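You operate a simulated robot arm through the tools that you are given. There is no shell and no other tool.

Carry out the task below with a simulated robot arm. There is one attempt and no reset: what you move stays moved.

TASK
Centre the servo in the tester and stand it in the white tray.
Fine: switch on, turn the knob till the arm lies on its white mark, switch off, then take it out. Set down upright: red servo.

Only the result counts: the job must be done as asked and must still hold three seconds after the hand-in. Knocking over, shifting, dropping, spilling or breaking anything else fails it.

THE ROBOT
A 6-joint arm with a two-finger gripper, fixed in place. Base frame: the origin is at the foot of the arm, x ahead of it, y to its left, z up; the work surface is at about z = 105. Lengths are in cm, angles in rad, forces in N, time in s.
Its first joint turns from -2.897 to 2.897 rad. Payload 3.43 kg.
Tool frame: the origin (TCP) lies between the finger pads and is the grasp point; the fingertips stand 2 cm ahead of it; z points along the fingers, y is the line along which they close. The gripper opens to 19 cm. The gripper's body begins 24.8 cm behind the TCP.
Orientation is that of the tool frame in the base frame, as [roll, pitch, yaw] about the fixed x, y, z axes, in that order (R = Rz(yaw) Ry(pitch) Rx(roll)). With the fingers straight down and closing along the base's y, the tool's x points along the base's -x, its y along +y and its z along -z.

THE INTERFACE
- The arm moves only by the tool nudge_tool. Its argument "targets" is text: rows parted by semicolons, each of 7 numbers parted by spaces: the shift along the tool's x, y, z in cm, then the turn, a rotation vector about the tool's x, y, z in rad, then the gripper command, from -1 (shut) to 1 (fully open), values between in proportion. In form: x y z wx wy wz fingers; .... A call has 1 to 20 rows; each row shifts and turns the commanded pose from where the row before left it, along the tool's axes as they then stand. A row lasts 0.2 s, in which the tool goes at most 5 cm and 0.15 rad; a call with a longer step from one row to the next is refused whole, and so is a gripper value outside its range. A pose out of reach is approached as far as the arm can. The call stops where the force on the tool passes 90 N (or 10 N more than at its start, if that is more) or the arm is blocked; 0.2 s more then pass. The fingers move at their own pace (about 15.3 cm/s each) and stop on an object; they squeeze with about 36 N. The grip force told is the motor's: it shows also when the fingers shut on nothing. Time passes only in rows, and 0.2 s behind the last, so rows that do not move let the fingers close. It gives the time, the measured TCP pose, the force on the tool (base axes), the opening and the grip force at its end, in the units of the frame above (readings bear some noise), with the torque about the TCP (base axes, N m) and any sound that the robot's microphone picked up.
- Cameras (640 x 400 px; columns grow to the right, rows downward): "scene" is fixed at [21.92, -64.82, 164.49]; the picture's right is [0.75, -0.66, 0.00], its down [-0.27, -0.31, -0.91] and it looks along [0.60, 0.68, -0.41] (base axes); focal length 317 px, centre (320, 200). "wrist" rides on the gripper at [7, -0.8, -28.8] in the tool frame; the picture's right is [0.12, 0.99, 0.00], its down [-0.96, 0.12, -0.25] and it looks along [-0.25, 0.03, 0.97] (tool axes); focal length 261 px, centre (320, 200).
- snapshot(camera): a new picture of that camera. The clock stands still meanwhile.
- lift_body(by): slides the trunk up (or, below 0, down) by that many cm; the arm rides with it, the base frame stays. It gives what a move gives, with no picture.
- measure_at(camera, pixels): for up to 12 pixels [column, row] of the newest picture of that camera ("zoom" is the newest enlarged one), the place [x, y, z] in the base frame of the surface seen there, good to about 0.2 cm. The clock stands still meanwhile.
- close_up(camera, box): a new picture of the part [left, top, right, bottom] of that camera's present view, enlarged. The clock stands still meanwhile.
- job_done(): hands the job in; it is judged then, once.

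Unless the task says otherwise, let go and move clear before handing in.

The tools are called after ">>>" as a command line: name --argument value ..., lists and objects as JSON in quotes. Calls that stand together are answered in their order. nudge_tool: Moves the arm, as the interface text tells. Its arguments: {"type":"object","properties":{"targets":{"type":"string"}},"required":["targets"]} The other tools are called the same way: lift_body (by) slides the trunk up or down; snapshot (camera) takes a picture; measure_at (camera, pixels) gives the place of the surface under pixels of a picture; close_up (camera, box) takes an enlarged picture of a part of a camera's view; job_done () hands the job in.

At the start:

```text
t: 0.0
tool_pos: [60.54, 3.89, 145.44]
orientation: [-3.141, 0.0, -3.142]
force: [-0.7, -0.1, 0.2]
moment: [0.0, 0.0, -0.01]
width: 18.99
gripper_force: 0.1
trunk travel left (down, up): [-25.0, 19.0]
```

scene: 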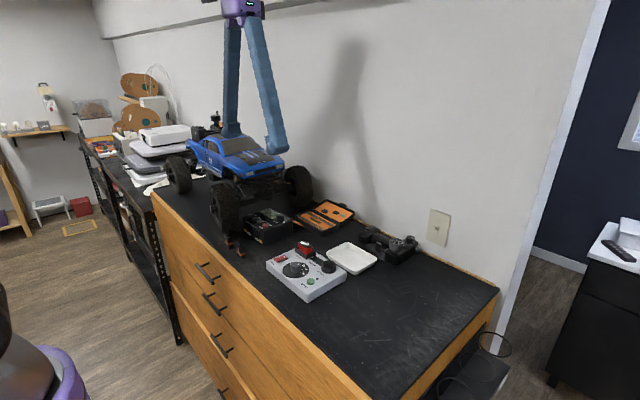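
wrist: 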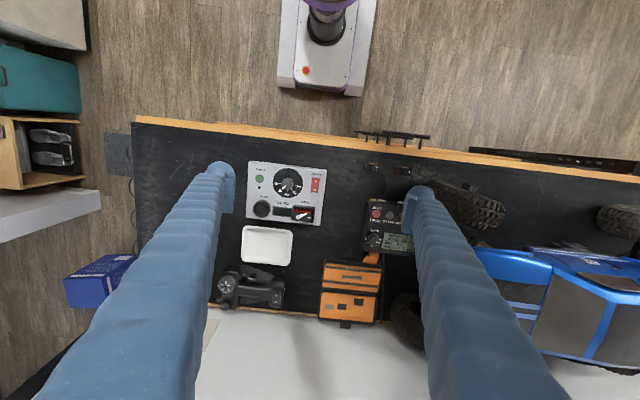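

The wrist view shows the tester (grey box, about pixels 246-326, 160-225) with a dial, a red switch at about (316,185), the servo at (303,213), and the white tray at (266,245). I'll take enlarged pictures of both views.

>>> close_up --camera "wrist" --box '[230, 150, 340, 270]'

>>> close_up --camera "scene" --box '[255, 225, 385, 305]'

```text
3.33 times, centred on (285, 210) of wrist
```

zoom: 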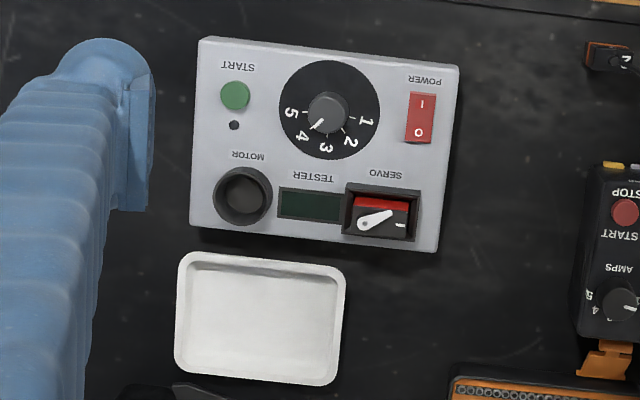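

```text
4.92 times, centred on (320, 265) of scene
```

zoom: 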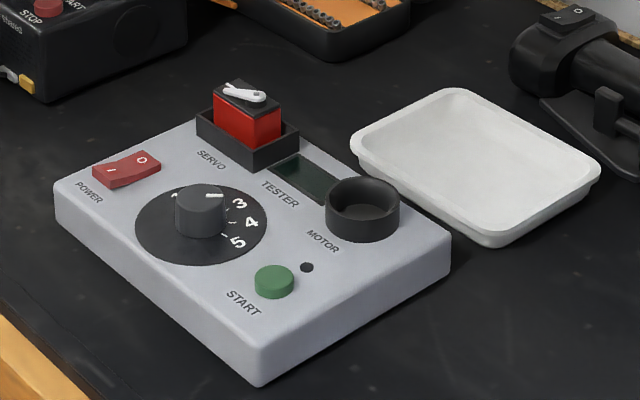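

The scene zoom shows the rocker (90-160,148-188), knob (200,210), and servo (245,120) clearly. I'll measure these points in it.

>>> measure_at --camera "zoom" --pixels '[[112, 170], [142, 158], [126, 166], [200, 193], [215, 194], [180, 195], [262, 97], [230, 90], [250, 130], [260, 270], [150, 240], [290, 190]]'

>>> measure_at --camera "zoom" --pixels '[[60, 185], [258, 380], [448, 235], [480, 150], [440, 190], [365, 135], [595, 165], [445, 92], [490, 240], [362, 190], [200, 115], [296, 130]]'

```text
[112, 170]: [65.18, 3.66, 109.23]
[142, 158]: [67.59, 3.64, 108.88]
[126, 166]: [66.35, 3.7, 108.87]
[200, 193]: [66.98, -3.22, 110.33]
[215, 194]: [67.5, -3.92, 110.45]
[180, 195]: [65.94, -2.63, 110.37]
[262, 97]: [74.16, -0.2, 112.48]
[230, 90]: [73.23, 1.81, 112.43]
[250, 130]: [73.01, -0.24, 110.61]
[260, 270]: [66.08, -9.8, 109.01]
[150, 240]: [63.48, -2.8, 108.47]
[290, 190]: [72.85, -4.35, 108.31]
```

```text
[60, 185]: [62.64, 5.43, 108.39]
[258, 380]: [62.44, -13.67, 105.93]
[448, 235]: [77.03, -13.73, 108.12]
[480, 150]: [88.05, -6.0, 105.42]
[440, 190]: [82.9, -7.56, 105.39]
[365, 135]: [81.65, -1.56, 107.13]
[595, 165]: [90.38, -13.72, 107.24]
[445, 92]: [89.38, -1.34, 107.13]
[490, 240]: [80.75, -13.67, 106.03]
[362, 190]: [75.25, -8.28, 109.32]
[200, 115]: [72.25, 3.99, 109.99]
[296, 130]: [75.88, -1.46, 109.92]
```

The panel is axis-aligned with its top at z≈108.3, and the rocker's O end is the lower one, so it is off. I'll zoom tighter on the knob, servo and rocker to fix their centres.

>>> close_up --camera "wrist" --box '[270, 160, 330, 198]'

>>> measure_at --camera "zoom" --pixels '[[190, 210], [150, 210], [230, 210], [190, 170], [190, 250], [480, 230], [480, 290], [480, 340], [480, 380], [450, 260], [510, 260], [320, 330]]'

>>> close_up --camera "wrist" --box '[270, 195, 330, 233]'

>>> close_up --camera "scene" --box '[270, 235, 330, 275]'

```text
10.53 times, centred on (300, 179) of wrist
```

zoom: 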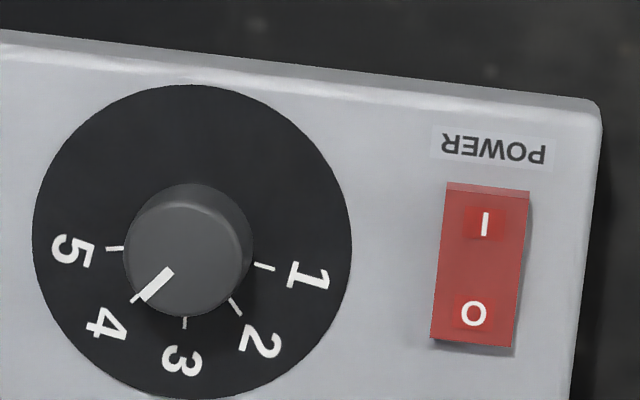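

```text
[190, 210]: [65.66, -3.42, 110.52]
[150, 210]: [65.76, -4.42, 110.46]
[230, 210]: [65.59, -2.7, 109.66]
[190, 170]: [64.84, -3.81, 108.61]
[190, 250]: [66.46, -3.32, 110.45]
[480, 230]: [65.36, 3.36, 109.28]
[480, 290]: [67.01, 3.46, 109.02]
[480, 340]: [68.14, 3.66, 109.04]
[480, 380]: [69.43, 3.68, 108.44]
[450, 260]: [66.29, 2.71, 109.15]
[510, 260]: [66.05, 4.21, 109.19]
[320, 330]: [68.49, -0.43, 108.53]
```

```text
10.53 times, centred on (300, 214) of wrist
```

zoom: 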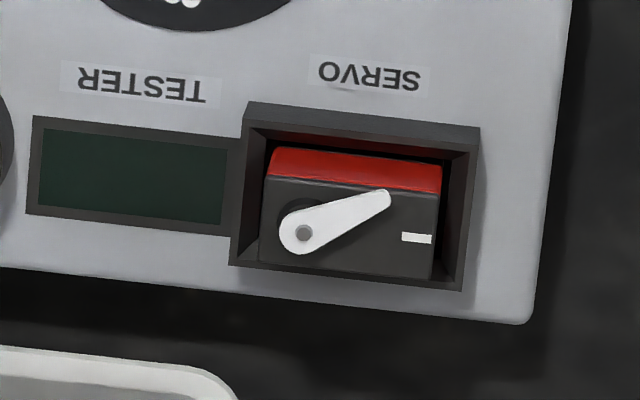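

```text
10.00 times, centred on (300, 255) of scene
```

zoom: 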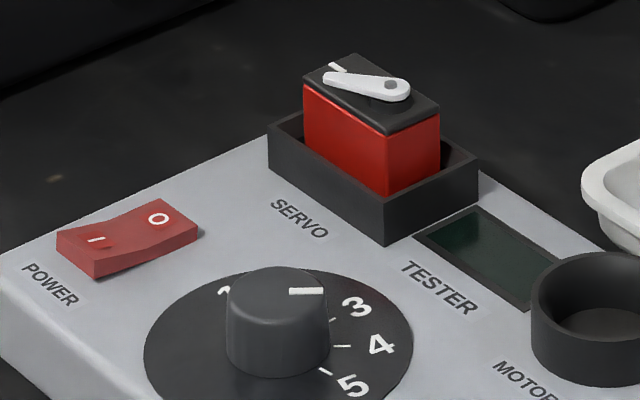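

The servo arm sits about 27° off its white mark, the knob is at about 4, and the rocker shape needs checking. I'll measure rocker heights along its length, plus the knob and servo, in this scene zoom.

>>> measure_at --camera "zoom" --pixels '[[80, 248], [90, 240], [105, 234], [120, 228], [135, 222], [150, 215], [165, 212], [180, 212], [75, 238], [100, 225], [130, 210], [160, 203]]'

>>> measure_at --camera "zoom" --pixels '[[235, 290], [322, 290], [278, 270], [278, 305], [278, 285], [305, 80], [385, 130], [440, 104], [355, 55], [391, 84], [340, 68], [330, 80]]'

>>> measure_at --camera "zoom" --pixels '[[270, 128], [385, 210], [476, 162], [350, 120], [310, 140], [380, 180], [430, 160], [455, 160], [300, 145], [330, 190], [440, 215], [470, 180]]'

```text
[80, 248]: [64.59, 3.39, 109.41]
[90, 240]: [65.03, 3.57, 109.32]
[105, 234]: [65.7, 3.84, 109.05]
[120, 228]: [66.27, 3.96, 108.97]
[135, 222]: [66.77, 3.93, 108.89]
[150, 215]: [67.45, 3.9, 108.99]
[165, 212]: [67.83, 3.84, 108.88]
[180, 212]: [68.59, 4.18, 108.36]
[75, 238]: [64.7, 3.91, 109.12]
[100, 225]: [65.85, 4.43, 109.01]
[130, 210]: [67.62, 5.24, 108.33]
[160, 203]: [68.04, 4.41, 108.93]
```

```text
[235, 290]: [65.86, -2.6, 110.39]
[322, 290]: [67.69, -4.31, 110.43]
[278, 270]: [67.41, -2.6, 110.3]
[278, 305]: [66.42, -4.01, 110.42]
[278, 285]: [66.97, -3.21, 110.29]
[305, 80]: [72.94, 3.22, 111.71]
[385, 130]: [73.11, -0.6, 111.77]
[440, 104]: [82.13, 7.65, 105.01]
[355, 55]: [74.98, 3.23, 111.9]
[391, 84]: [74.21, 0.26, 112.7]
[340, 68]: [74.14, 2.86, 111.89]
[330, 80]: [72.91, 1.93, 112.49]
```

```text
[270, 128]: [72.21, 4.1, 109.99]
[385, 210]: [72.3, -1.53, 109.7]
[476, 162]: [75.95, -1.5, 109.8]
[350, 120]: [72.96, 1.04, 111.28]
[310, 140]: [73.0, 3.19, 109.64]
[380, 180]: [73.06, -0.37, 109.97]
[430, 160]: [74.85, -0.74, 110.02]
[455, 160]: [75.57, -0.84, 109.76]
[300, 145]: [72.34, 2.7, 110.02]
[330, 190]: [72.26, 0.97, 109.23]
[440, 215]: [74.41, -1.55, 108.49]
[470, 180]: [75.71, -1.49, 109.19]
```

The rocker's I half rises to z≈109.35 at x≈64.5 while its O half lies flat, so the power is off. I'll shut the fingers and come down over the I end (TCP about x 63.2, y 3.55), stopping at z≈116.

>>> nudge_tool --targets "0 0 0 0 0 0 -1; -0.38 -0.048 4.2 0 0 0 -1; -0.38 -0.048 4.2 0 0 0 -1; -0.38 -0.048 4.2 0 0 0 -1; -0.38 -0.048 4.2 0 0 0 -1; -0.38 -0.048 4.2 0 0 0 -1; -0.38 -0.05 4.2 0 0 0 -1; -0.38 -0.05 4.2 0 0 0 -1; 0 0 0 0 0 0 -1; 0 0 0 0 0 0 -1"

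>>> close_up --camera "scene" --box '[255, 215, 345, 275]'

>>> snapshot --camera "wrist"

```text
t: 2.2
tool_pos: [63.32, 3.66, 116.03]
orientation: [-3.141, -0.001, -3.142]
force: [0.1, 0.9, 0.0]
moment: [0.05, 0.0, 0.02]
width: 0.0
gripper_force: 34.1
trunk travel left (down, up): [-25.0, 19.0]
```

```text
6.67 times, centred on (300, 245) of scene
```

zoom: 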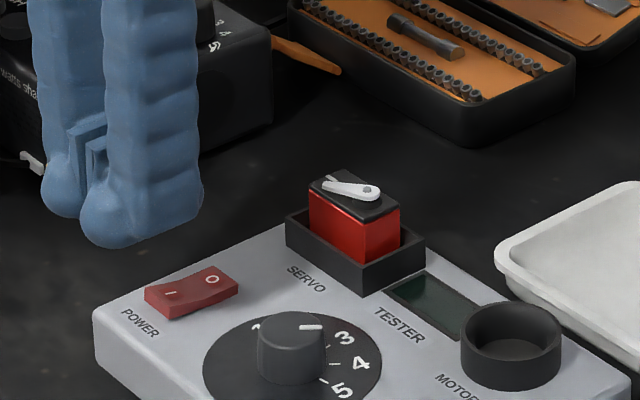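

```text
taken
```

wrist: 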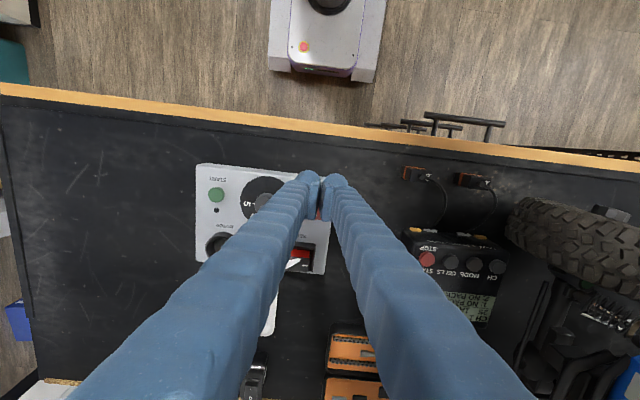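

The closed fingers hang just left of the rocker in the scene zoom (tips near (120,240)), and the rocker still reads off. I'll measure the fingertip surfaces to see exactly which part will touch.

>>> measure_at --camera "zoom" --pixels '[[105, 240], [90, 225], [130, 235], [165, 225], [195, 200], [150, 215], [60, 205], [85, 170], [75, 145], [98, 175], [120, 246], [60, 215]]'

>>> close_up --camera "wrist" --box '[280, 160, 360, 210]'

>>> measure_at --camera "zoom" --pixels '[[200, 100], [240, 110], [300, 120], [340, 100], [400, 100], [460, 120], [310, 250], [310, 300], [270, 90], [380, 80], [250, 180], [420, 180]]'

```text
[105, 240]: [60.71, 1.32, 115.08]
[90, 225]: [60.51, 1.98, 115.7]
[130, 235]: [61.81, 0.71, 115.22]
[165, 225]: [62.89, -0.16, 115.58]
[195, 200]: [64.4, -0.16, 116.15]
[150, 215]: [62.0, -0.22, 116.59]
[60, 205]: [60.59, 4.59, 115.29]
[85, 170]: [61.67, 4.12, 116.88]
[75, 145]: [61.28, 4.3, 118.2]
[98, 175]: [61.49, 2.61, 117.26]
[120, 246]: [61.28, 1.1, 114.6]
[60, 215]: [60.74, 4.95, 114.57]
```

```text
8.00 times, centred on (320, 185) of wrist
```

zoom: 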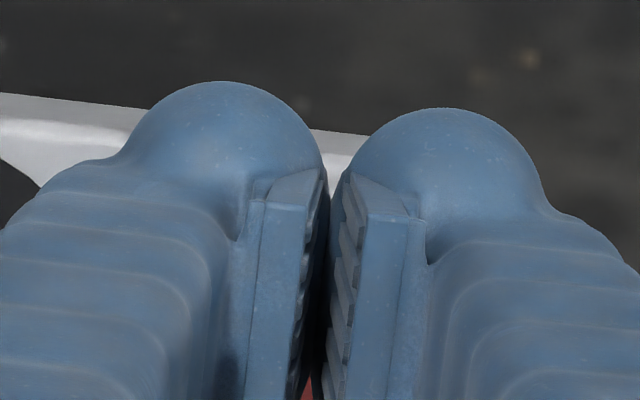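

```text
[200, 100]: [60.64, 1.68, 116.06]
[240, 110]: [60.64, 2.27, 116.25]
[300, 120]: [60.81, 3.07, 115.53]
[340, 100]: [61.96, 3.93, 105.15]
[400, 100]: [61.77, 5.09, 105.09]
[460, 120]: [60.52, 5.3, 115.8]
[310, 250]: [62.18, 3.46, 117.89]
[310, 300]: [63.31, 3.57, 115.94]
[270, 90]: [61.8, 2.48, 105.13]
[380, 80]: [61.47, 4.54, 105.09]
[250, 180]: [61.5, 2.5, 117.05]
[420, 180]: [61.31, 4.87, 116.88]
```

The visible fingers are bulkier than their pads: closed, they span about y −0.2 to 7 and x 60.5 to 66 near the tips. I'll measure where the pads end so I know what will touch the knob and rocker.

>>> measure_at --camera "zoom" --pixels '[[280, 215], [275, 300], [300, 185], [312, 185], [320, 165], [325, 200], [345, 185], [360, 190], [385, 230], [380, 330], [305, 390], [220, 85]]'

>>> close_up --camera "scene" --box '[254, 210, 294, 255]'

```text
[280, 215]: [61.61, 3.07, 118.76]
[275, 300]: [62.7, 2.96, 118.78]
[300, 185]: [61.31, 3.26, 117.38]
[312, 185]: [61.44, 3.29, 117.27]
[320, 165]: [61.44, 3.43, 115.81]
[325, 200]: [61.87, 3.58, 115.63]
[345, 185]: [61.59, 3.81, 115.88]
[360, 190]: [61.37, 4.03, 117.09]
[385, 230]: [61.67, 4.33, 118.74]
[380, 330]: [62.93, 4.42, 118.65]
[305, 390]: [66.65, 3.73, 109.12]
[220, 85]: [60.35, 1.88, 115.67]
```

```text
8.89 times, centred on (274, 232) of scene
```

zoom: 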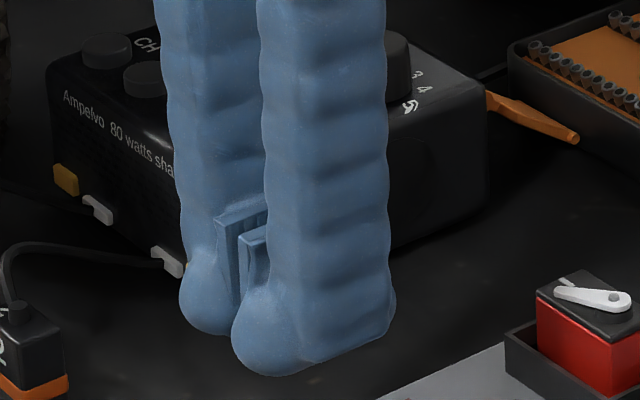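

The finger's lower edge runs from about (270,374) to (392,322) in this zoom. I'll measure that edge to place it on the rocker's I end only.

>>> measure_at --camera "zoom" --pixels '[[388, 322], [380, 330], [360, 338], [340, 344], [320, 352], [300, 362], [280, 370], [265, 372], [390, 300], [205, 330], [215, 330], [395, 310]]'

```text
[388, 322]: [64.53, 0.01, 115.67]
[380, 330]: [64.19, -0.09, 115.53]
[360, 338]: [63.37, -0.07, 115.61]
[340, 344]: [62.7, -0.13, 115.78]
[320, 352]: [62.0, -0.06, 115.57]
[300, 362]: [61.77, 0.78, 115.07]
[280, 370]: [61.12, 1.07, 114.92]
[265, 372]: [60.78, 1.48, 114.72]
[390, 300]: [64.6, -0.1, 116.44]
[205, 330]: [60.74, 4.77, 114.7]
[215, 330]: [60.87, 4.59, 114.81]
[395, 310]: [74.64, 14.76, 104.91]
```

The lowest part of each finger is its rounded tip, off-centre from the closing line. I'll shift so one finger's tip sits over the rocker's I end (TCP x 63.6, y 4.8) and descend to z 112.

>>> nudge_tool --targets "-0.14 0.57 0 0 0 0 -1; -0.14 0.57 0 0 0 0 -1; 0 0 1.5 0 0 0 -1; 0 0 1.5 0 0 0 -1; 0 0 1.0 0 0 0 -1; 0 0 0 0 0 0 -1"

>>> close_up --camera "scene" --box '[254, 225, 314, 265]'

```text
t: 3.6
tool_pos: [63.54, 4.65, 112.19]
orientation: [-3.141, -0.001, -3.141]
force: [0.6, 0.3, -1.2]
moment: [0.01, 0.04, 0.0]
width: 0.03
gripper_force: 34.3
trunk travel left (down, up): [-25.0, 19.0]
```

```text
10.00 times, centred on (284, 245) of scene
```

zoom: 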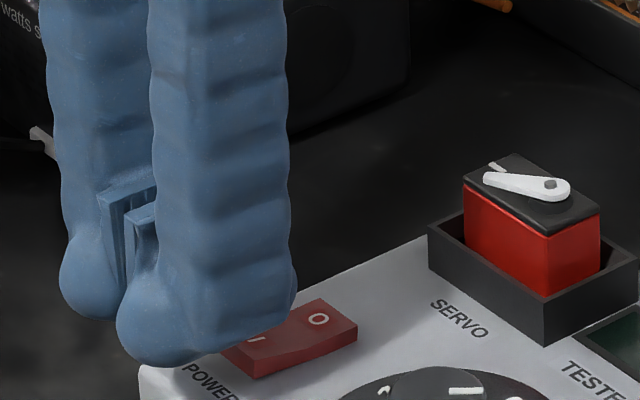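

The fingertip now covers the I end, with the O still visible at (318,320), and there is no contact force yet. I'll descend slowly in 0.15 cm steps.

>>> nudge_tool --targets "0 0 0.2 0 0 0 -1; 0 0 0.2 0 0 0 -1; 0 0 0.15 0 0 0 -1; 0 0 0.15 0 0 0 -1; 0 0 0.15 0 0 0 -1; 0 0 0 0 0 0 -1"

>>> close_up --camera "scene" --box '[254, 225, 314, 265]'

```text
t: 5.0
tool_pos: [63.57, 4.69, 111.28]
orientation: [3.141, 0.0, -3.141]
force: [1.0, -0.4, 1.2]
moment: [0.0, -0.04, -0.04]
width: 0.0
gripper_force: 34.5
trunk travel left (down, up): [-25.0, 19.0]
```

```text
10.00 times, centred on (284, 245) of scene
```

zoom: 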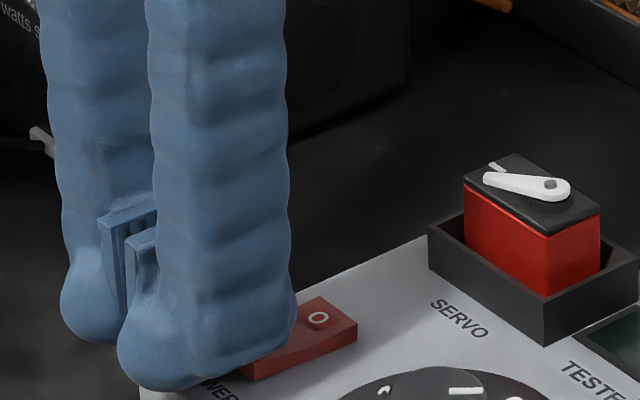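

Force reads only about 1 N, so the tip is barely at the rocker. I'll continue down in 0.1 cm steps.

>>> nudge_tool --targets "0 0 0.1 0 0 0 -1; 0 0 0.1 0 0 0 -1; 0 0 0.1 0 0 0 -1; 0 0 0 0 0 0 -1"

>>> close_up --camera "scene" --box '[254, 225, 314, 265]'

```text
t: 6.0
tool_pos: [63.36, 4.75, 111.05]
orientation: [3.142, -0.001, 3.141]
force: [-1.0, 0.0, -0.7]
moment: [0.01, -0.01, -0.01]
width: 0.0
gripper_force: 34.8
trunk travel left (down, up): [-25.0, 19.0]
```

```text
10.00 times, centred on (284, 245) of scene
```

zoom: 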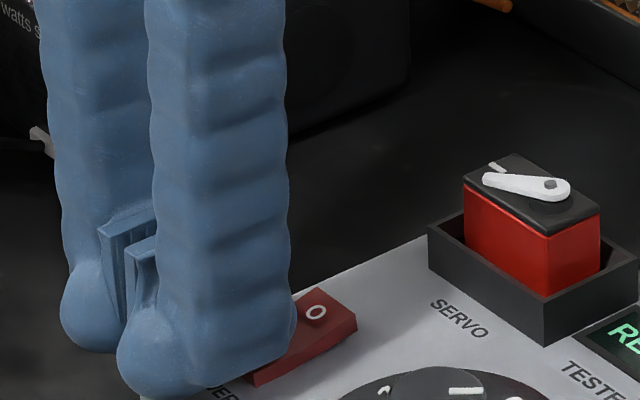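

The rocker tipped and the display lit up green at (625,335), so power is on. I'll raise the tool clear and check that it holds.

>>> nudge_tool --targets "0 0 -0.3 0 0 0 -1; 0 0 -1 0 0 0 -1; 0 0 -2 0 0 0 -1; 0 0 -3 0 0 0 -1; 0 0 -4 0 0 0 -1; 0 0 -4 0 0 0 -1; 0 0 0 0 0 0 -1"

>>> close_up --camera "scene" --box '[265, 235, 345, 285]'

>>> snapshot --camera "wrist"

```text
t: 7.6
tool_pos: [63.45, 4.88, 125.18]
orientation: [3.141, -0.002, 3.14]
force: [-0.1, -0.3, 0.4]
moment: [0.03, 0.0, 0.01]
width: 0.01
gripper_force: 34.5
trunk travel left (down, up): [-25.0, 19.0]
```

```text
8.00 times, centred on (305, 260) of scene
```

zoom: 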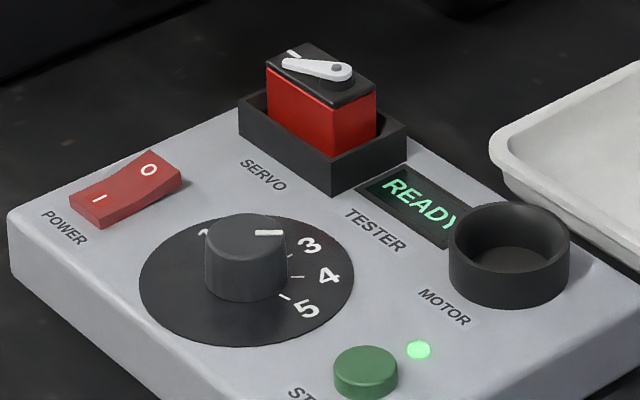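

```text
taken
```

wrist: 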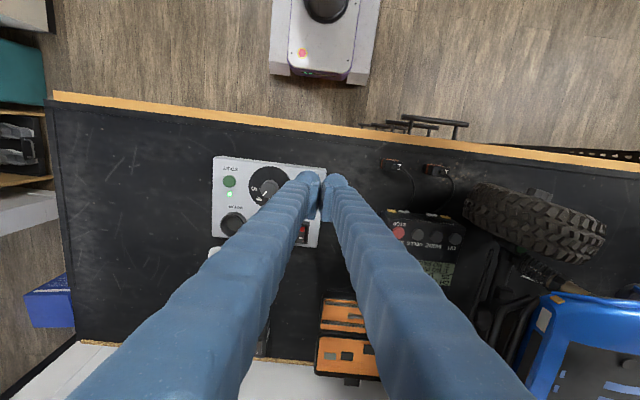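

Power holds on ("READY", rocker I side down) and the servo arm hasn't moved. Next I'll move above the knob with the fingers part open and look down between them to find its centre.

>>> nudge_tool --targets "-0.8 -2.06 0 0 0 0 -0.16; -0.8 -2.06 0 0 0 0 -0.16; -0.8 -2.06 0 0 0 0 -0.16; -0.8 -2.06 0 0 0 0 -0.16; 0 0 2 0 0 0 -0.16; 0 0 0 0 0 0 -0.16; 0 0 0 0 0 0 -0.16"

>>> snapshot --camera "wrist"

>>> close_up --camera "wrist" --box '[275, 170, 375, 232]'

>>> close_up --camera "scene" --box '[255, 215, 355, 285]'

```text
t: 9.2
tool_pos: [66.75, -3.46, 123.06]
orientation: [-3.14, -0.002, 3.14]
force: [1.0, -0.2, 0.6]
moment: [0.02, 0.0, 0.04]
width: 7.98
gripper_force: 0.1
trunk travel left (down, up): [-25.0, 19.0]
```

```text
taken
```

wrist: 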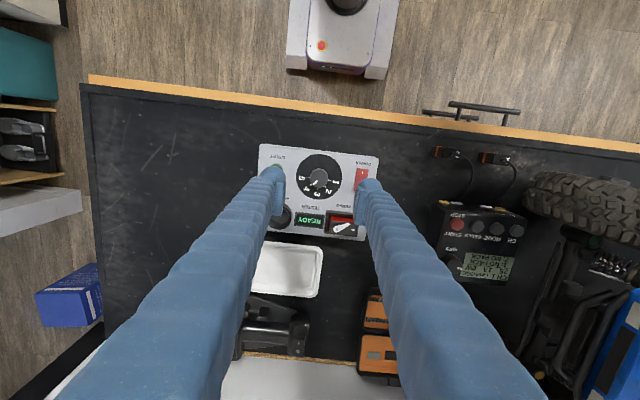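

```text
6.40 times, centred on (325, 201) of wrist
```

zoom: 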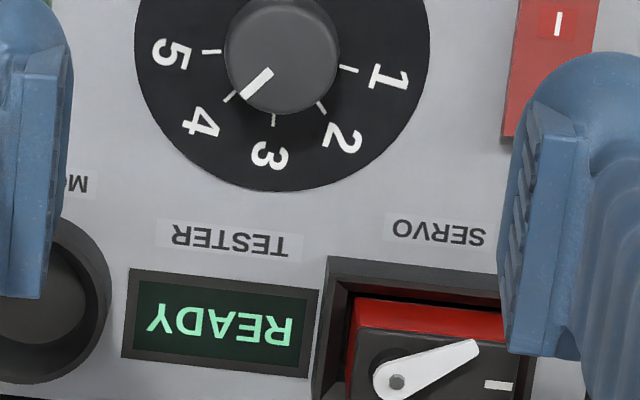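

```text
5.71 times, centred on (305, 250) of scene
```

zoom: 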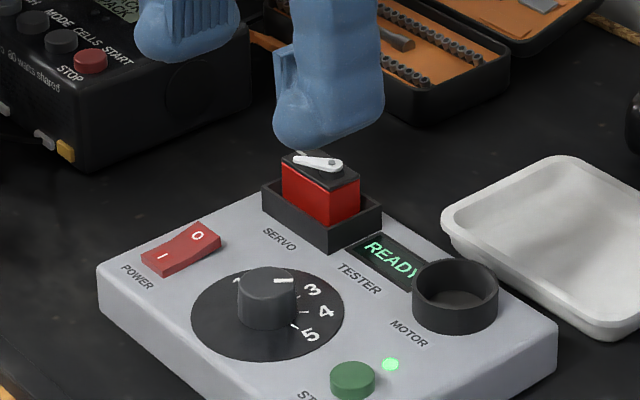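

The knob is centred between the fingers at about (318,178) in the wrist view. I'll zoom in tightly on it and measure its rim for the centre.

>>> close_up --camera "wrist" --box '[298, 163, 340, 191]'

```text
14.29 times, centred on (319, 177) of wrist
```

zoom: 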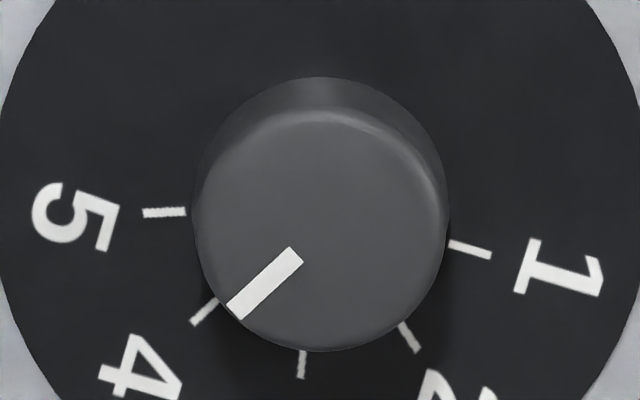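

The knob's top disc is centred near (321,232) in this zoom with radius about 124 px. I'll measure symmetric points on it and average.

>>> measure_at --camera "zoom" --pixels '[[321, 232], [226, 232], [416, 232], [321, 137], [321, 327], [254, 165], [388, 165], [254, 299], [388, 299], [300, 232], [340, 232], [321, 250]]'

>>> measure_at --camera "zoom" --pixels '[[321, 232], [226, 232], [416, 232], [321, 137], [321, 327], [254, 165], [388, 165], [254, 299], [388, 299], [100, 120], [540, 140], [470, 360]]'

```text
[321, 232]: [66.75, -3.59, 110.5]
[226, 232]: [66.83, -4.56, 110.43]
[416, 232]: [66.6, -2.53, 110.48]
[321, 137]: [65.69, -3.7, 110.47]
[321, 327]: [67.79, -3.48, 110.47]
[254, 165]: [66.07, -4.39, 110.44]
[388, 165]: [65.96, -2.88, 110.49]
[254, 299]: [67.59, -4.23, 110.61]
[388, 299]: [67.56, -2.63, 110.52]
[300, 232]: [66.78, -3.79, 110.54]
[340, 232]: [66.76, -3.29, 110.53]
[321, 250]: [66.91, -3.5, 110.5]
```

```text
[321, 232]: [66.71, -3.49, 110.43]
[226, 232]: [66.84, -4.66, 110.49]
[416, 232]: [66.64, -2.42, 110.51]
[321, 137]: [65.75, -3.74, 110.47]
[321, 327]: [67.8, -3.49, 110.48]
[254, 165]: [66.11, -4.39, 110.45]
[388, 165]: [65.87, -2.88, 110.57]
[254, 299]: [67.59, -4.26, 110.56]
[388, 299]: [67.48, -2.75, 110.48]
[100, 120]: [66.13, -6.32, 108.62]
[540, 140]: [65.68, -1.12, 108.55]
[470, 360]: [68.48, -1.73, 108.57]
```

Averaging gives the knob centre at (66.76, −3.56), top z 110.5, radius about 1.4 cm. I'll narrow the opening to about 4.6 cm and come down to just above the knob, then check the centring.

>>> nudge_tool --targets "0 -0.08 0 0 0 0 -0.516; 0 0 3 0 0 0 -0.516; 0 0 3 0 0 0 -0.516; 0 0 2.5 0 0 0 -0.516; 0 0 1.8 0 0 0 -0.516; 0 0 0 0 0 0 -0.516; 0 0 0 0 0 0 -0.516"

>>> close_up --camera "wrist" --box '[278, 160, 362, 216]'

>>> close_up --camera "scene" --box '[255, 215, 355, 285]'

```text
t: 10.8
tool_pos: [66.73, -3.59, 112.94]
orientation: [-3.141, 0.001, -3.141]
force: [0.5, -0.4, -0.4]
moment: [0.0, 0.01, -0.01]
width: 4.61
gripper_force: 0.1
trunk travel left (down, up): [-25.0, 19.0]
```

```text
7.14 times, centred on (320, 188) of wrist
```

zoom: 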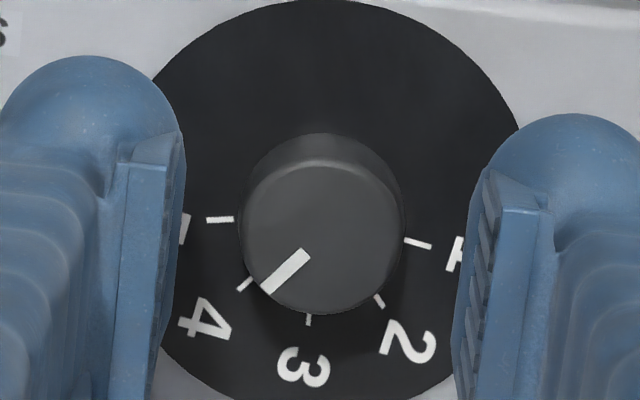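

```text
5.71 times, centred on (305, 250) of scene
```

zoom: 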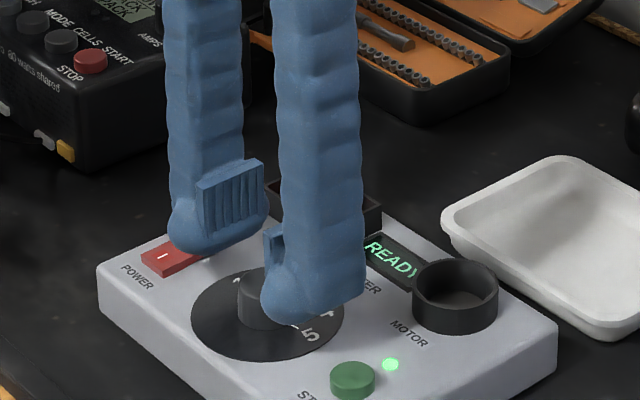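

The knob (centre near column 321) sits midway between the pads, whose midline also falls near column 319. I'll lower onto the knob and close in small stages.

>>> nudge_tool --targets "0 0 0.6 0 0 0 -0.516; 0 0 0.6 0 0 0 -0.516; 0 0 0.5 0 0 0 -0.516; 0 0 0.2 0 0 0 -0.516; 0 0 0 0 0 0 -0.6; 0 0 0 0 0 0 -0.66"

>>> close_up --camera "wrist" --box '[278, 160, 362, 216]'

```text
t: 12.2
tool_pos: [66.81, -3.7, 111.02]
orientation: [3.141, -0.002, -3.141]
force: [-0.3, 1.7, -0.5]
moment: [0.03, 0.02, 0.0]
width: 3.22
gripper_force: 0.1
trunk travel left (down, up): [-25.0, 19.0]
```

```text
7.14 times, centred on (320, 188) of wrist
```

zoom: 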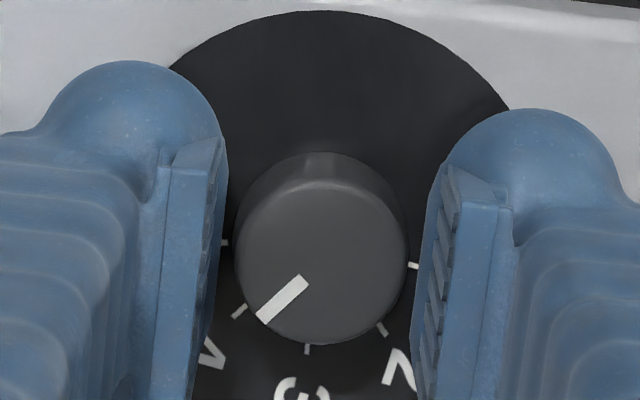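

The gap to the knob is about even on both sides (13 px left, 11 px right), so the centring is good. I'll close onto the knob in stages.

>>> nudge_tool --targets "0 0 0 0 0 0 -0.69; 0 0 0 0 0 0 -0.71; 0 0 0 0 0 0 -0.73; 0 0 0 0 0 0 -0.76; 0 0 0 0 0 0 -0.8; 0 0 0 0 0 0 -0.8"

>>> close_up --camera "wrist" --box '[270, 160, 370, 282]'

```text
t: 13.6
tool_pos: [66.82, -3.63, 111.05]
orientation: [3.14, -0.001, 3.141]
force: [0.6, 2.0, 0.3]
moment: [-0.01, -0.01, -0.01]
width: 2.68
gripper_force: 35.6
trunk travel left (down, up): [-25.0, 19.0]
```

```text
3.28 times, centred on (320, 221) of wrist
```

zoom: 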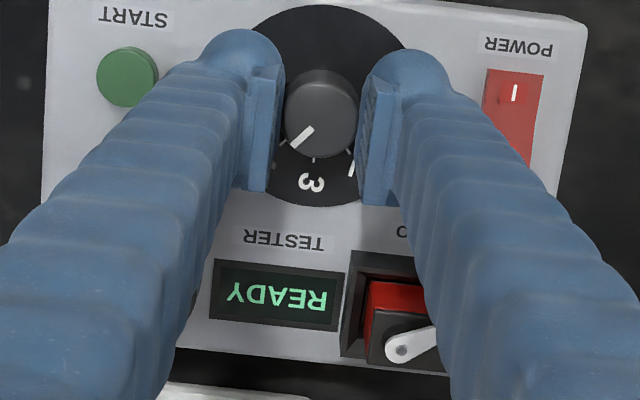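

The knob is gripped (2.68 cm, 35.6 N) with only about 2 N sideways. I'll turn it 0.3 rad counter-clockwise from above (from 4 toward 3) and watch the arm at (400,345).

>>> nudge_tool --targets "0 0 0 0 0 -0.1 -0.8; 0 0 0 0 0 -0.1 -0.8; 0 0 0 0 0 -0.1 -0.8; 0 0 0 0 0 0 -0.8"

>>> close_up --camera "wrist" --box '[270, 160, 370, 282]'

>>> close_up --camera "scene" --box '[255, 215, 355, 285]'

```text
t: 14.6
tool_pos: [66.69, -3.65, 111.04]
orientation: [3.141, 0.0, -2.84]
force: [3.1, 0.2, -1.0]
moment: [0.02, -0.19, 0.0]
width: 2.7
gripper_force: 36.2
trunk travel left (down, up): [-25.0, 19.0]
```

```text
3.28 times, centred on (320, 221) of wrist
```

zoom: 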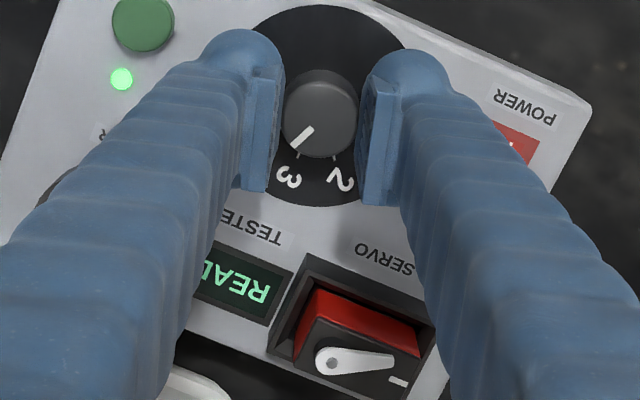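

```text
5.71 times, centred on (305, 250) of scene
```

zoom: 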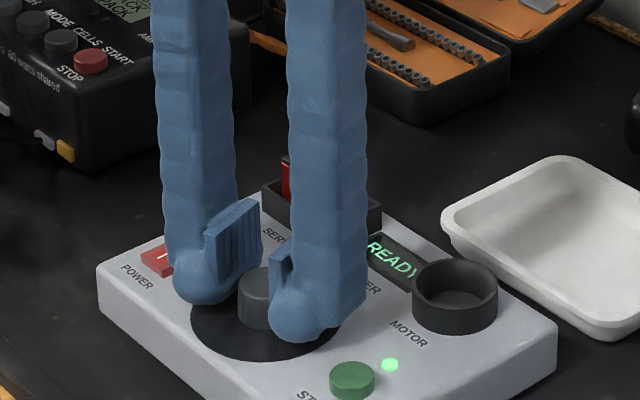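

The knob turned with the fingers, the tester stayed put, and the servo arm came closer to its mark. I'll zoom on the servo to read the remaining angle.

>>> close_up --camera "wrist" --box '[305, 240, 361, 284]'

```text
9.09 times, centred on (333, 262) of wrist
```

zoom: 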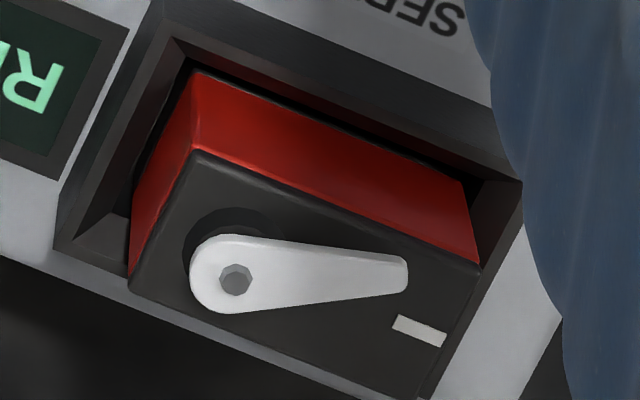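

The arm tip (406,275) is still rotated from the mark (420,331) as seen from the pivot (236,280). I'll measure these in 3D to get true angles.

>>> measure_at --camera "zoom" --pixels '[[236, 280], [236, 280], [395, 275], [395, 275], [340, 275], [420, 331], [420, 331], [403, 325], [440, 336], [215, 255], [210, 300], [150, 280]]'

>>> measure_at --camera "zoom" --pixels '[[236, 280], [395, 275], [370, 275], [320, 277], [290, 278], [420, 331], [410, 327], [430, 334], [200, 160], [470, 270], [140, 288], [400, 385]]'

```text
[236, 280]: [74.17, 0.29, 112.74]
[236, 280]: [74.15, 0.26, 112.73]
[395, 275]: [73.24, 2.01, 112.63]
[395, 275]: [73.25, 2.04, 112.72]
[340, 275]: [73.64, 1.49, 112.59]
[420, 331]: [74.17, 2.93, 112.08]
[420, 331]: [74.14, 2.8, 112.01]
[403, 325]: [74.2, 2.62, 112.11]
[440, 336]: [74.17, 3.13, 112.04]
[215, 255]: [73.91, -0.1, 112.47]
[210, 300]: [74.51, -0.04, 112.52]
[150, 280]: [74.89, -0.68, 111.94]
```

```text
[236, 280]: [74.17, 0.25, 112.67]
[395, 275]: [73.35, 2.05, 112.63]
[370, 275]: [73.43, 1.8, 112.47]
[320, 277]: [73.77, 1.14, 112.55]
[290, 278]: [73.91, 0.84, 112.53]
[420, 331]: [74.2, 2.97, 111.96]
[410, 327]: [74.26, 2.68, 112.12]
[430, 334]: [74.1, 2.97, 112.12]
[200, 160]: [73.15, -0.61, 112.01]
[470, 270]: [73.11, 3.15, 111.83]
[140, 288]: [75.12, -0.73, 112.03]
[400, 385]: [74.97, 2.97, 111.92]
```

In base coordinates the pivot is (74.17, 0.27), the mark lies straight along +y, and the arm is still about 27° off. I'll turn a further 0.3 rad and measure again to get the gain.

>>> nudge_tool --targets "0 0 0 0 0 -0.1 -0.8; 0 0 0 0 0 -0.1 -0.8; 0 0 0 0 0 -0.1 -0.8; 0 0 0 0 0 0 -0.8"

>>> close_up --camera "wrist" --box '[270, 160, 370, 282]'

>>> close_up --camera "wrist" --box '[287, 240, 343, 284]'

```text
t: 15.6
tool_pos: [66.73, -3.57, 111.06]
orientation: [-3.141, -0.002, -2.54]
force: [1.1, -0.2, -0.9]
moment: [-0.02, 0.22, -0.01]
width: 2.7
gripper_force: 36.3
trunk travel left (down, up): [-25.0, 19.0]
```

```text
3.28 times, centred on (320, 221) of wrist
```

zoom: 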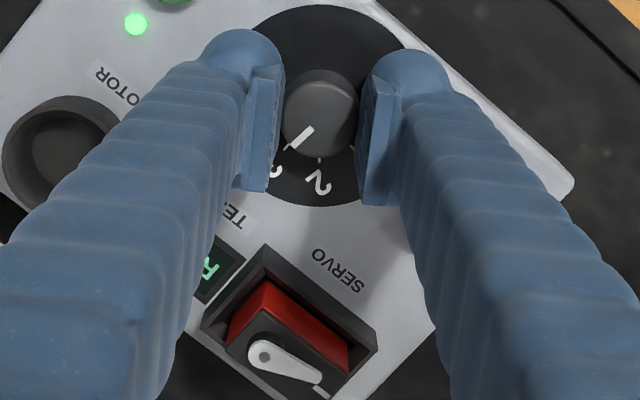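

```text
9.09 times, centred on (315, 262) of wrist
```

zoom: 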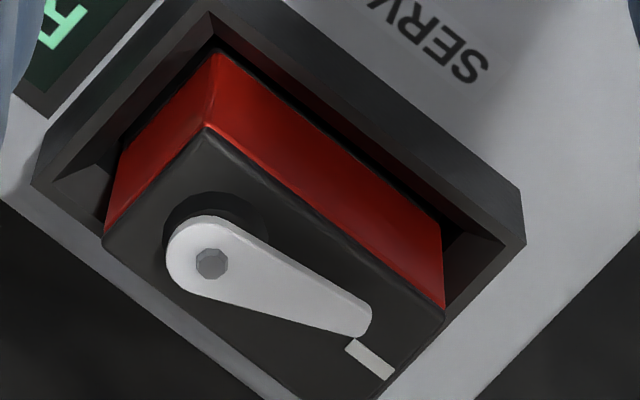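

The arm tip (355,318) now nearly reaches the mark at (370,358). I'll measure the angle again in 3D.

>>> measure_at --camera "zoom" --pixels '[[212, 263], [212, 263], [355, 318], [355, 318], [340, 312], [320, 303], [290, 292], [260, 281], [370, 358], [370, 358], [355, 347], [385, 370]]'

>>> measure_at --camera "zoom" --pixels '[[212, 263], [212, 263], [355, 318], [355, 318], [340, 312], [320, 303], [290, 292], [260, 281], [370, 358], [370, 358], [355, 347], [385, 370]]'

```text
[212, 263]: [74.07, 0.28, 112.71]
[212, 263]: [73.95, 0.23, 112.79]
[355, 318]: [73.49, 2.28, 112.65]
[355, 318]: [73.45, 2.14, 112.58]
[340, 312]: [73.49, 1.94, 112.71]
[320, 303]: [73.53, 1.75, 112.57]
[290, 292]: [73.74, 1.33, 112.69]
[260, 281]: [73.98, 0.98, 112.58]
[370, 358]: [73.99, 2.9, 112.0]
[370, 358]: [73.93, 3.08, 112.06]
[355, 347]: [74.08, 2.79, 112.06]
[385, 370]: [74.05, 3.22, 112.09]
```

```text
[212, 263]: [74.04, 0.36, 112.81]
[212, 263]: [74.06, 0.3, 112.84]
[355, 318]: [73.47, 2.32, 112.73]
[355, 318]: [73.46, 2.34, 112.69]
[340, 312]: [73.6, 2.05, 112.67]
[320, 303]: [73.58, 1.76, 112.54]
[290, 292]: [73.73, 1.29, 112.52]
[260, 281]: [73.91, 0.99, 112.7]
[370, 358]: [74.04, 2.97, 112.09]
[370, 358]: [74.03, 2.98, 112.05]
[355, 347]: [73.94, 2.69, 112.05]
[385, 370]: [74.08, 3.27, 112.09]
```

About 15.8° remains; the gain is about 0.64 (11° of arm per 17.2° of knob), so about 0.43 rad more knob is needed. I'll turn 0.33 rad and re-measure.

>>> nudge_tool --targets "0 0 0 0 0 -0.11 -0.8; 0 0 0 0 0 -0.11 -0.8; 0 0 0 0 0 -0.11 -0.8; 0 0 0 0 0 0 -0.8"

>>> close_up --camera "wrist" --box '[250, 160, 370, 282]'

>>> close_up --camera "wrist" --box '[267, 230, 323, 274]'

```text
t: 16.6
tool_pos: [66.77, -3.56, 111.02]
orientation: [-3.141, -0.001, -2.212]
force: [-0.4, -1.5, 0.1]
moment: [-0.03, 0.0, 0.02]
width: 2.68
gripper_force: 36.0
trunk travel left (down, up): [-25.0, 19.0]
```

```text
3.28 times, centred on (310, 221) of wrist
```

zoom: 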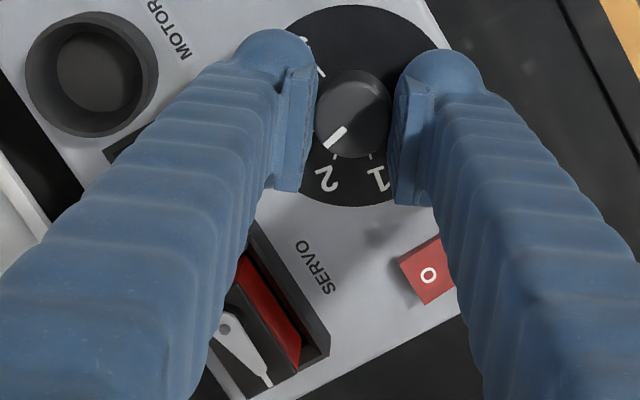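

```text
9.09 times, centred on (295, 252) of wrist
```

zoom: 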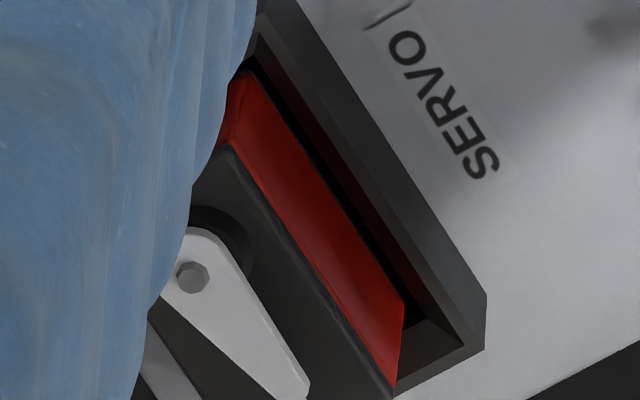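

The left finger partly covers the servo, but the pivot and arm tip remain visible. I'll zoom lower to include the tip and mark.

>>> close_up --camera "wrist" --box '[270, 246, 322, 286]'

```text
10.00 times, centred on (296, 266) of wrist
```

zoom: 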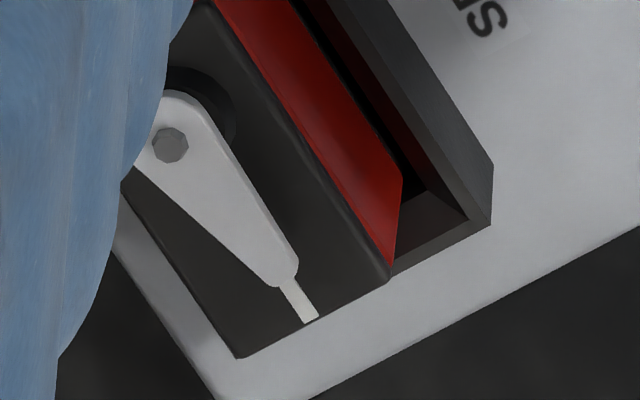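

The arm tip (285,272) now visually meets the mark (298,300). I'll measure in 3D to remove parallax.

>>> measure_at --camera "zoom" --pixels '[[170, 146], [170, 146], [170, 146], [280, 270], [280, 270], [280, 270], [240, 222], [210, 190], [302, 302], [302, 302], [308, 312], [294, 290]]'

>>> measure_at --camera "zoom" --pixels '[[170, 146], [170, 146], [170, 146], [280, 270], [280, 270], [280, 270], [240, 222], [210, 190], [302, 302], [302, 302], [308, 312], [294, 290]]'

```text
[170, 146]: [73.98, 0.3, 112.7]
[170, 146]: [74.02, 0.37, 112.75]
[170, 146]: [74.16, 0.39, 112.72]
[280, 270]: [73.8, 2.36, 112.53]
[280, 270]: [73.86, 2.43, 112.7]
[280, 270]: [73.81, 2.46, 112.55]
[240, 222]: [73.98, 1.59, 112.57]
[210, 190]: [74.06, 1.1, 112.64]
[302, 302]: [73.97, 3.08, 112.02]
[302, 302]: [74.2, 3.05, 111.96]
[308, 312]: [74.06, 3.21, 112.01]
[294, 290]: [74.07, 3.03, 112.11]
```

```text
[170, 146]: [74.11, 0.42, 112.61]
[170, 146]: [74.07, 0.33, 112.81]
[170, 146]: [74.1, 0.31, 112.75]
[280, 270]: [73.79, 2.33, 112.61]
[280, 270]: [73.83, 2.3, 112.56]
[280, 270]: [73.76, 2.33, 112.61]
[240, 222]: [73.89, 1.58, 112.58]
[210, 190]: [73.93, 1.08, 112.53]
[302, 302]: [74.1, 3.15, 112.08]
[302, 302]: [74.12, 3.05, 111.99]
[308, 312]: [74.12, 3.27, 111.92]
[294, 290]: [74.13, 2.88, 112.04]
```

About 5–7° remains by both the 3D points and the image edges. I'll turn 0.15 rad more, then open slightly and lift straight up to get an unobstructed view.

>>> nudge_tool --targets "0 0 0 0 0 -0.075 -0.8; 0 0 0 0 0 -0.075 -0.8; 0 0 0 0 0 0 -0.8; 0 0 0 0 0 0 -0.74; 0 0 0 0 0 0 -0.7; 0 0 0 0 0 0 -0.6; 0 0 0 0 0 0 -0.516; 0 0 -1 0 0 0 -0.516; 0 0 -2 0 0 0 -0.516; 0 0 -3 0 0 0 -0.516; 0 0 -4 0 0 0 -0.516; 0 0 -4 0 0 0 -0.516; 0 0 0 0 0 0 -0.516"

>>> snapshot --camera "wrist"

>>> close_up --camera "scene" --box '[255, 215, 355, 285]'

```text
t: 19.4
tool_pos: [66.56, -3.59, 125.01]
orientation: [-3.14, 0.0, -2.061]
force: [0.3, -0.1, -0.3]
moment: [-0.03, 0.01, 0.03]
width: 4.62
gripper_force: 0.1
trunk travel left (down, up): [-25.0, 19.0]
```

```text
taken
```

wrist: 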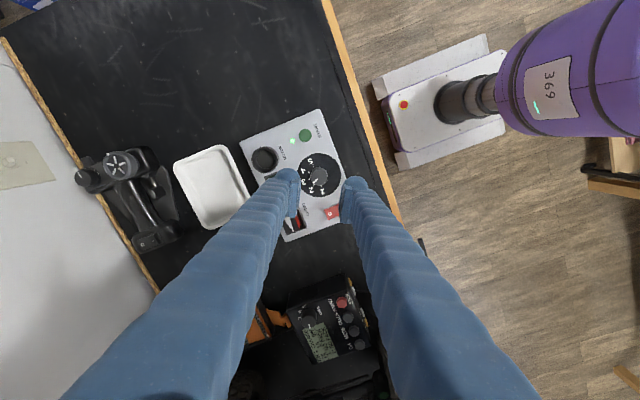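

```text
5.71 times, centred on (305, 250) of scene
```

zoom: 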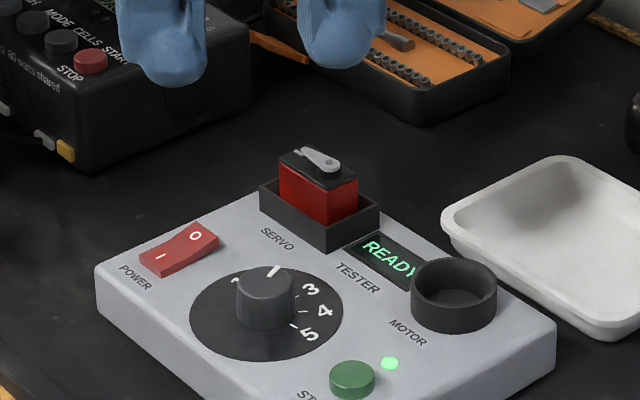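

The tester is essentially in place and the gripper is clear, with the servo visible at (318,165) in the scene zoom. I'll zoom on it from the scene camera.

>>> close_up --camera "scene" --box '[296, 236, 324, 256]'

>>> measure_at --camera "zoom" --pixels '[[320, 200], [100, 100], [200, 100], [300, 100], [400, 100], [200, 200], [400, 200], [500, 200], [300, 300], [100, 300], [500, 300], [200, 50]]'

```text
16.00 times, centred on (310, 246) of scene
```

zoom: 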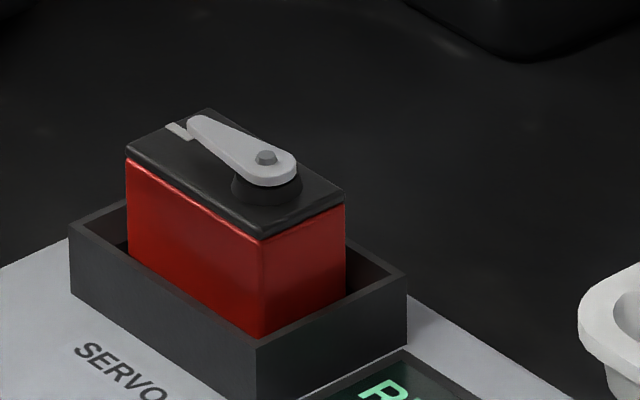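

```text
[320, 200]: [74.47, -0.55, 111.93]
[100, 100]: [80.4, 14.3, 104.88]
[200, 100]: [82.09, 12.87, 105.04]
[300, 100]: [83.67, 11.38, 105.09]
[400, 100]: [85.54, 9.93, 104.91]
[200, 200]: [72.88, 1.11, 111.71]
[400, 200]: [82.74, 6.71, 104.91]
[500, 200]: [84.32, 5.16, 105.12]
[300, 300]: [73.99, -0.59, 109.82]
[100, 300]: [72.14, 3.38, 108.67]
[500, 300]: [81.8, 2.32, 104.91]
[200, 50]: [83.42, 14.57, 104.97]
```

The arm is clearly close to the mark in this view (pivot (266,158), tip (197,122), mark (178,131)). I'll measure points along the arm for an exact angle.

>>> measure_at --camera "zoom" --pixels '[[266, 157], [266, 157], [266, 157], [198, 124], [198, 124], [198, 124], [178, 131], [178, 131], [225, 138], [225, 138], [245, 147], [210, 130]]'

>>> measure_at --camera "zoom" --pixels '[[266, 157], [266, 157], [266, 157], [198, 124], [198, 124], [198, 124], [178, 131], [178, 131], [225, 138], [225, 138], [245, 147], [210, 130]]'

>>> close_up --camera "wrist" --box '[270, 196, 326, 240]'

```text
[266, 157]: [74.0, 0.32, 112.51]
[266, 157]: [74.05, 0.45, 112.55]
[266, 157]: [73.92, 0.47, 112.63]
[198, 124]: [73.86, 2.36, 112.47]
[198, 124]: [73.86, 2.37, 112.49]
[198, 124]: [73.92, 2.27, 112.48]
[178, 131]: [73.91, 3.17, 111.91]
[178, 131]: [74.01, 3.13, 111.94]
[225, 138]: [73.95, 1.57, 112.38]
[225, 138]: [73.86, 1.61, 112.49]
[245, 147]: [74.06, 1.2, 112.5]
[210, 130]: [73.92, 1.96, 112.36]
```

```text
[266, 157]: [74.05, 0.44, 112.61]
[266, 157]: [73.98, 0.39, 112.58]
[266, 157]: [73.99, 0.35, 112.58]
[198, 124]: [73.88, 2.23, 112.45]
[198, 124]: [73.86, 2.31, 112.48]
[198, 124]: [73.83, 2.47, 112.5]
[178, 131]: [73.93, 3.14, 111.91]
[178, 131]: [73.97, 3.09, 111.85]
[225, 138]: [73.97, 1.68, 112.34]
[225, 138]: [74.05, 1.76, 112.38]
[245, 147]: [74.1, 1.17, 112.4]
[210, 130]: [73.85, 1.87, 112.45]
```

```text
9.09 times, centred on (298, 218) of wrist
```

zoom: 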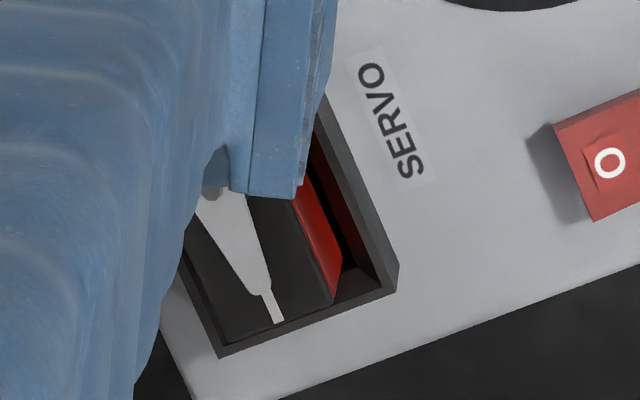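

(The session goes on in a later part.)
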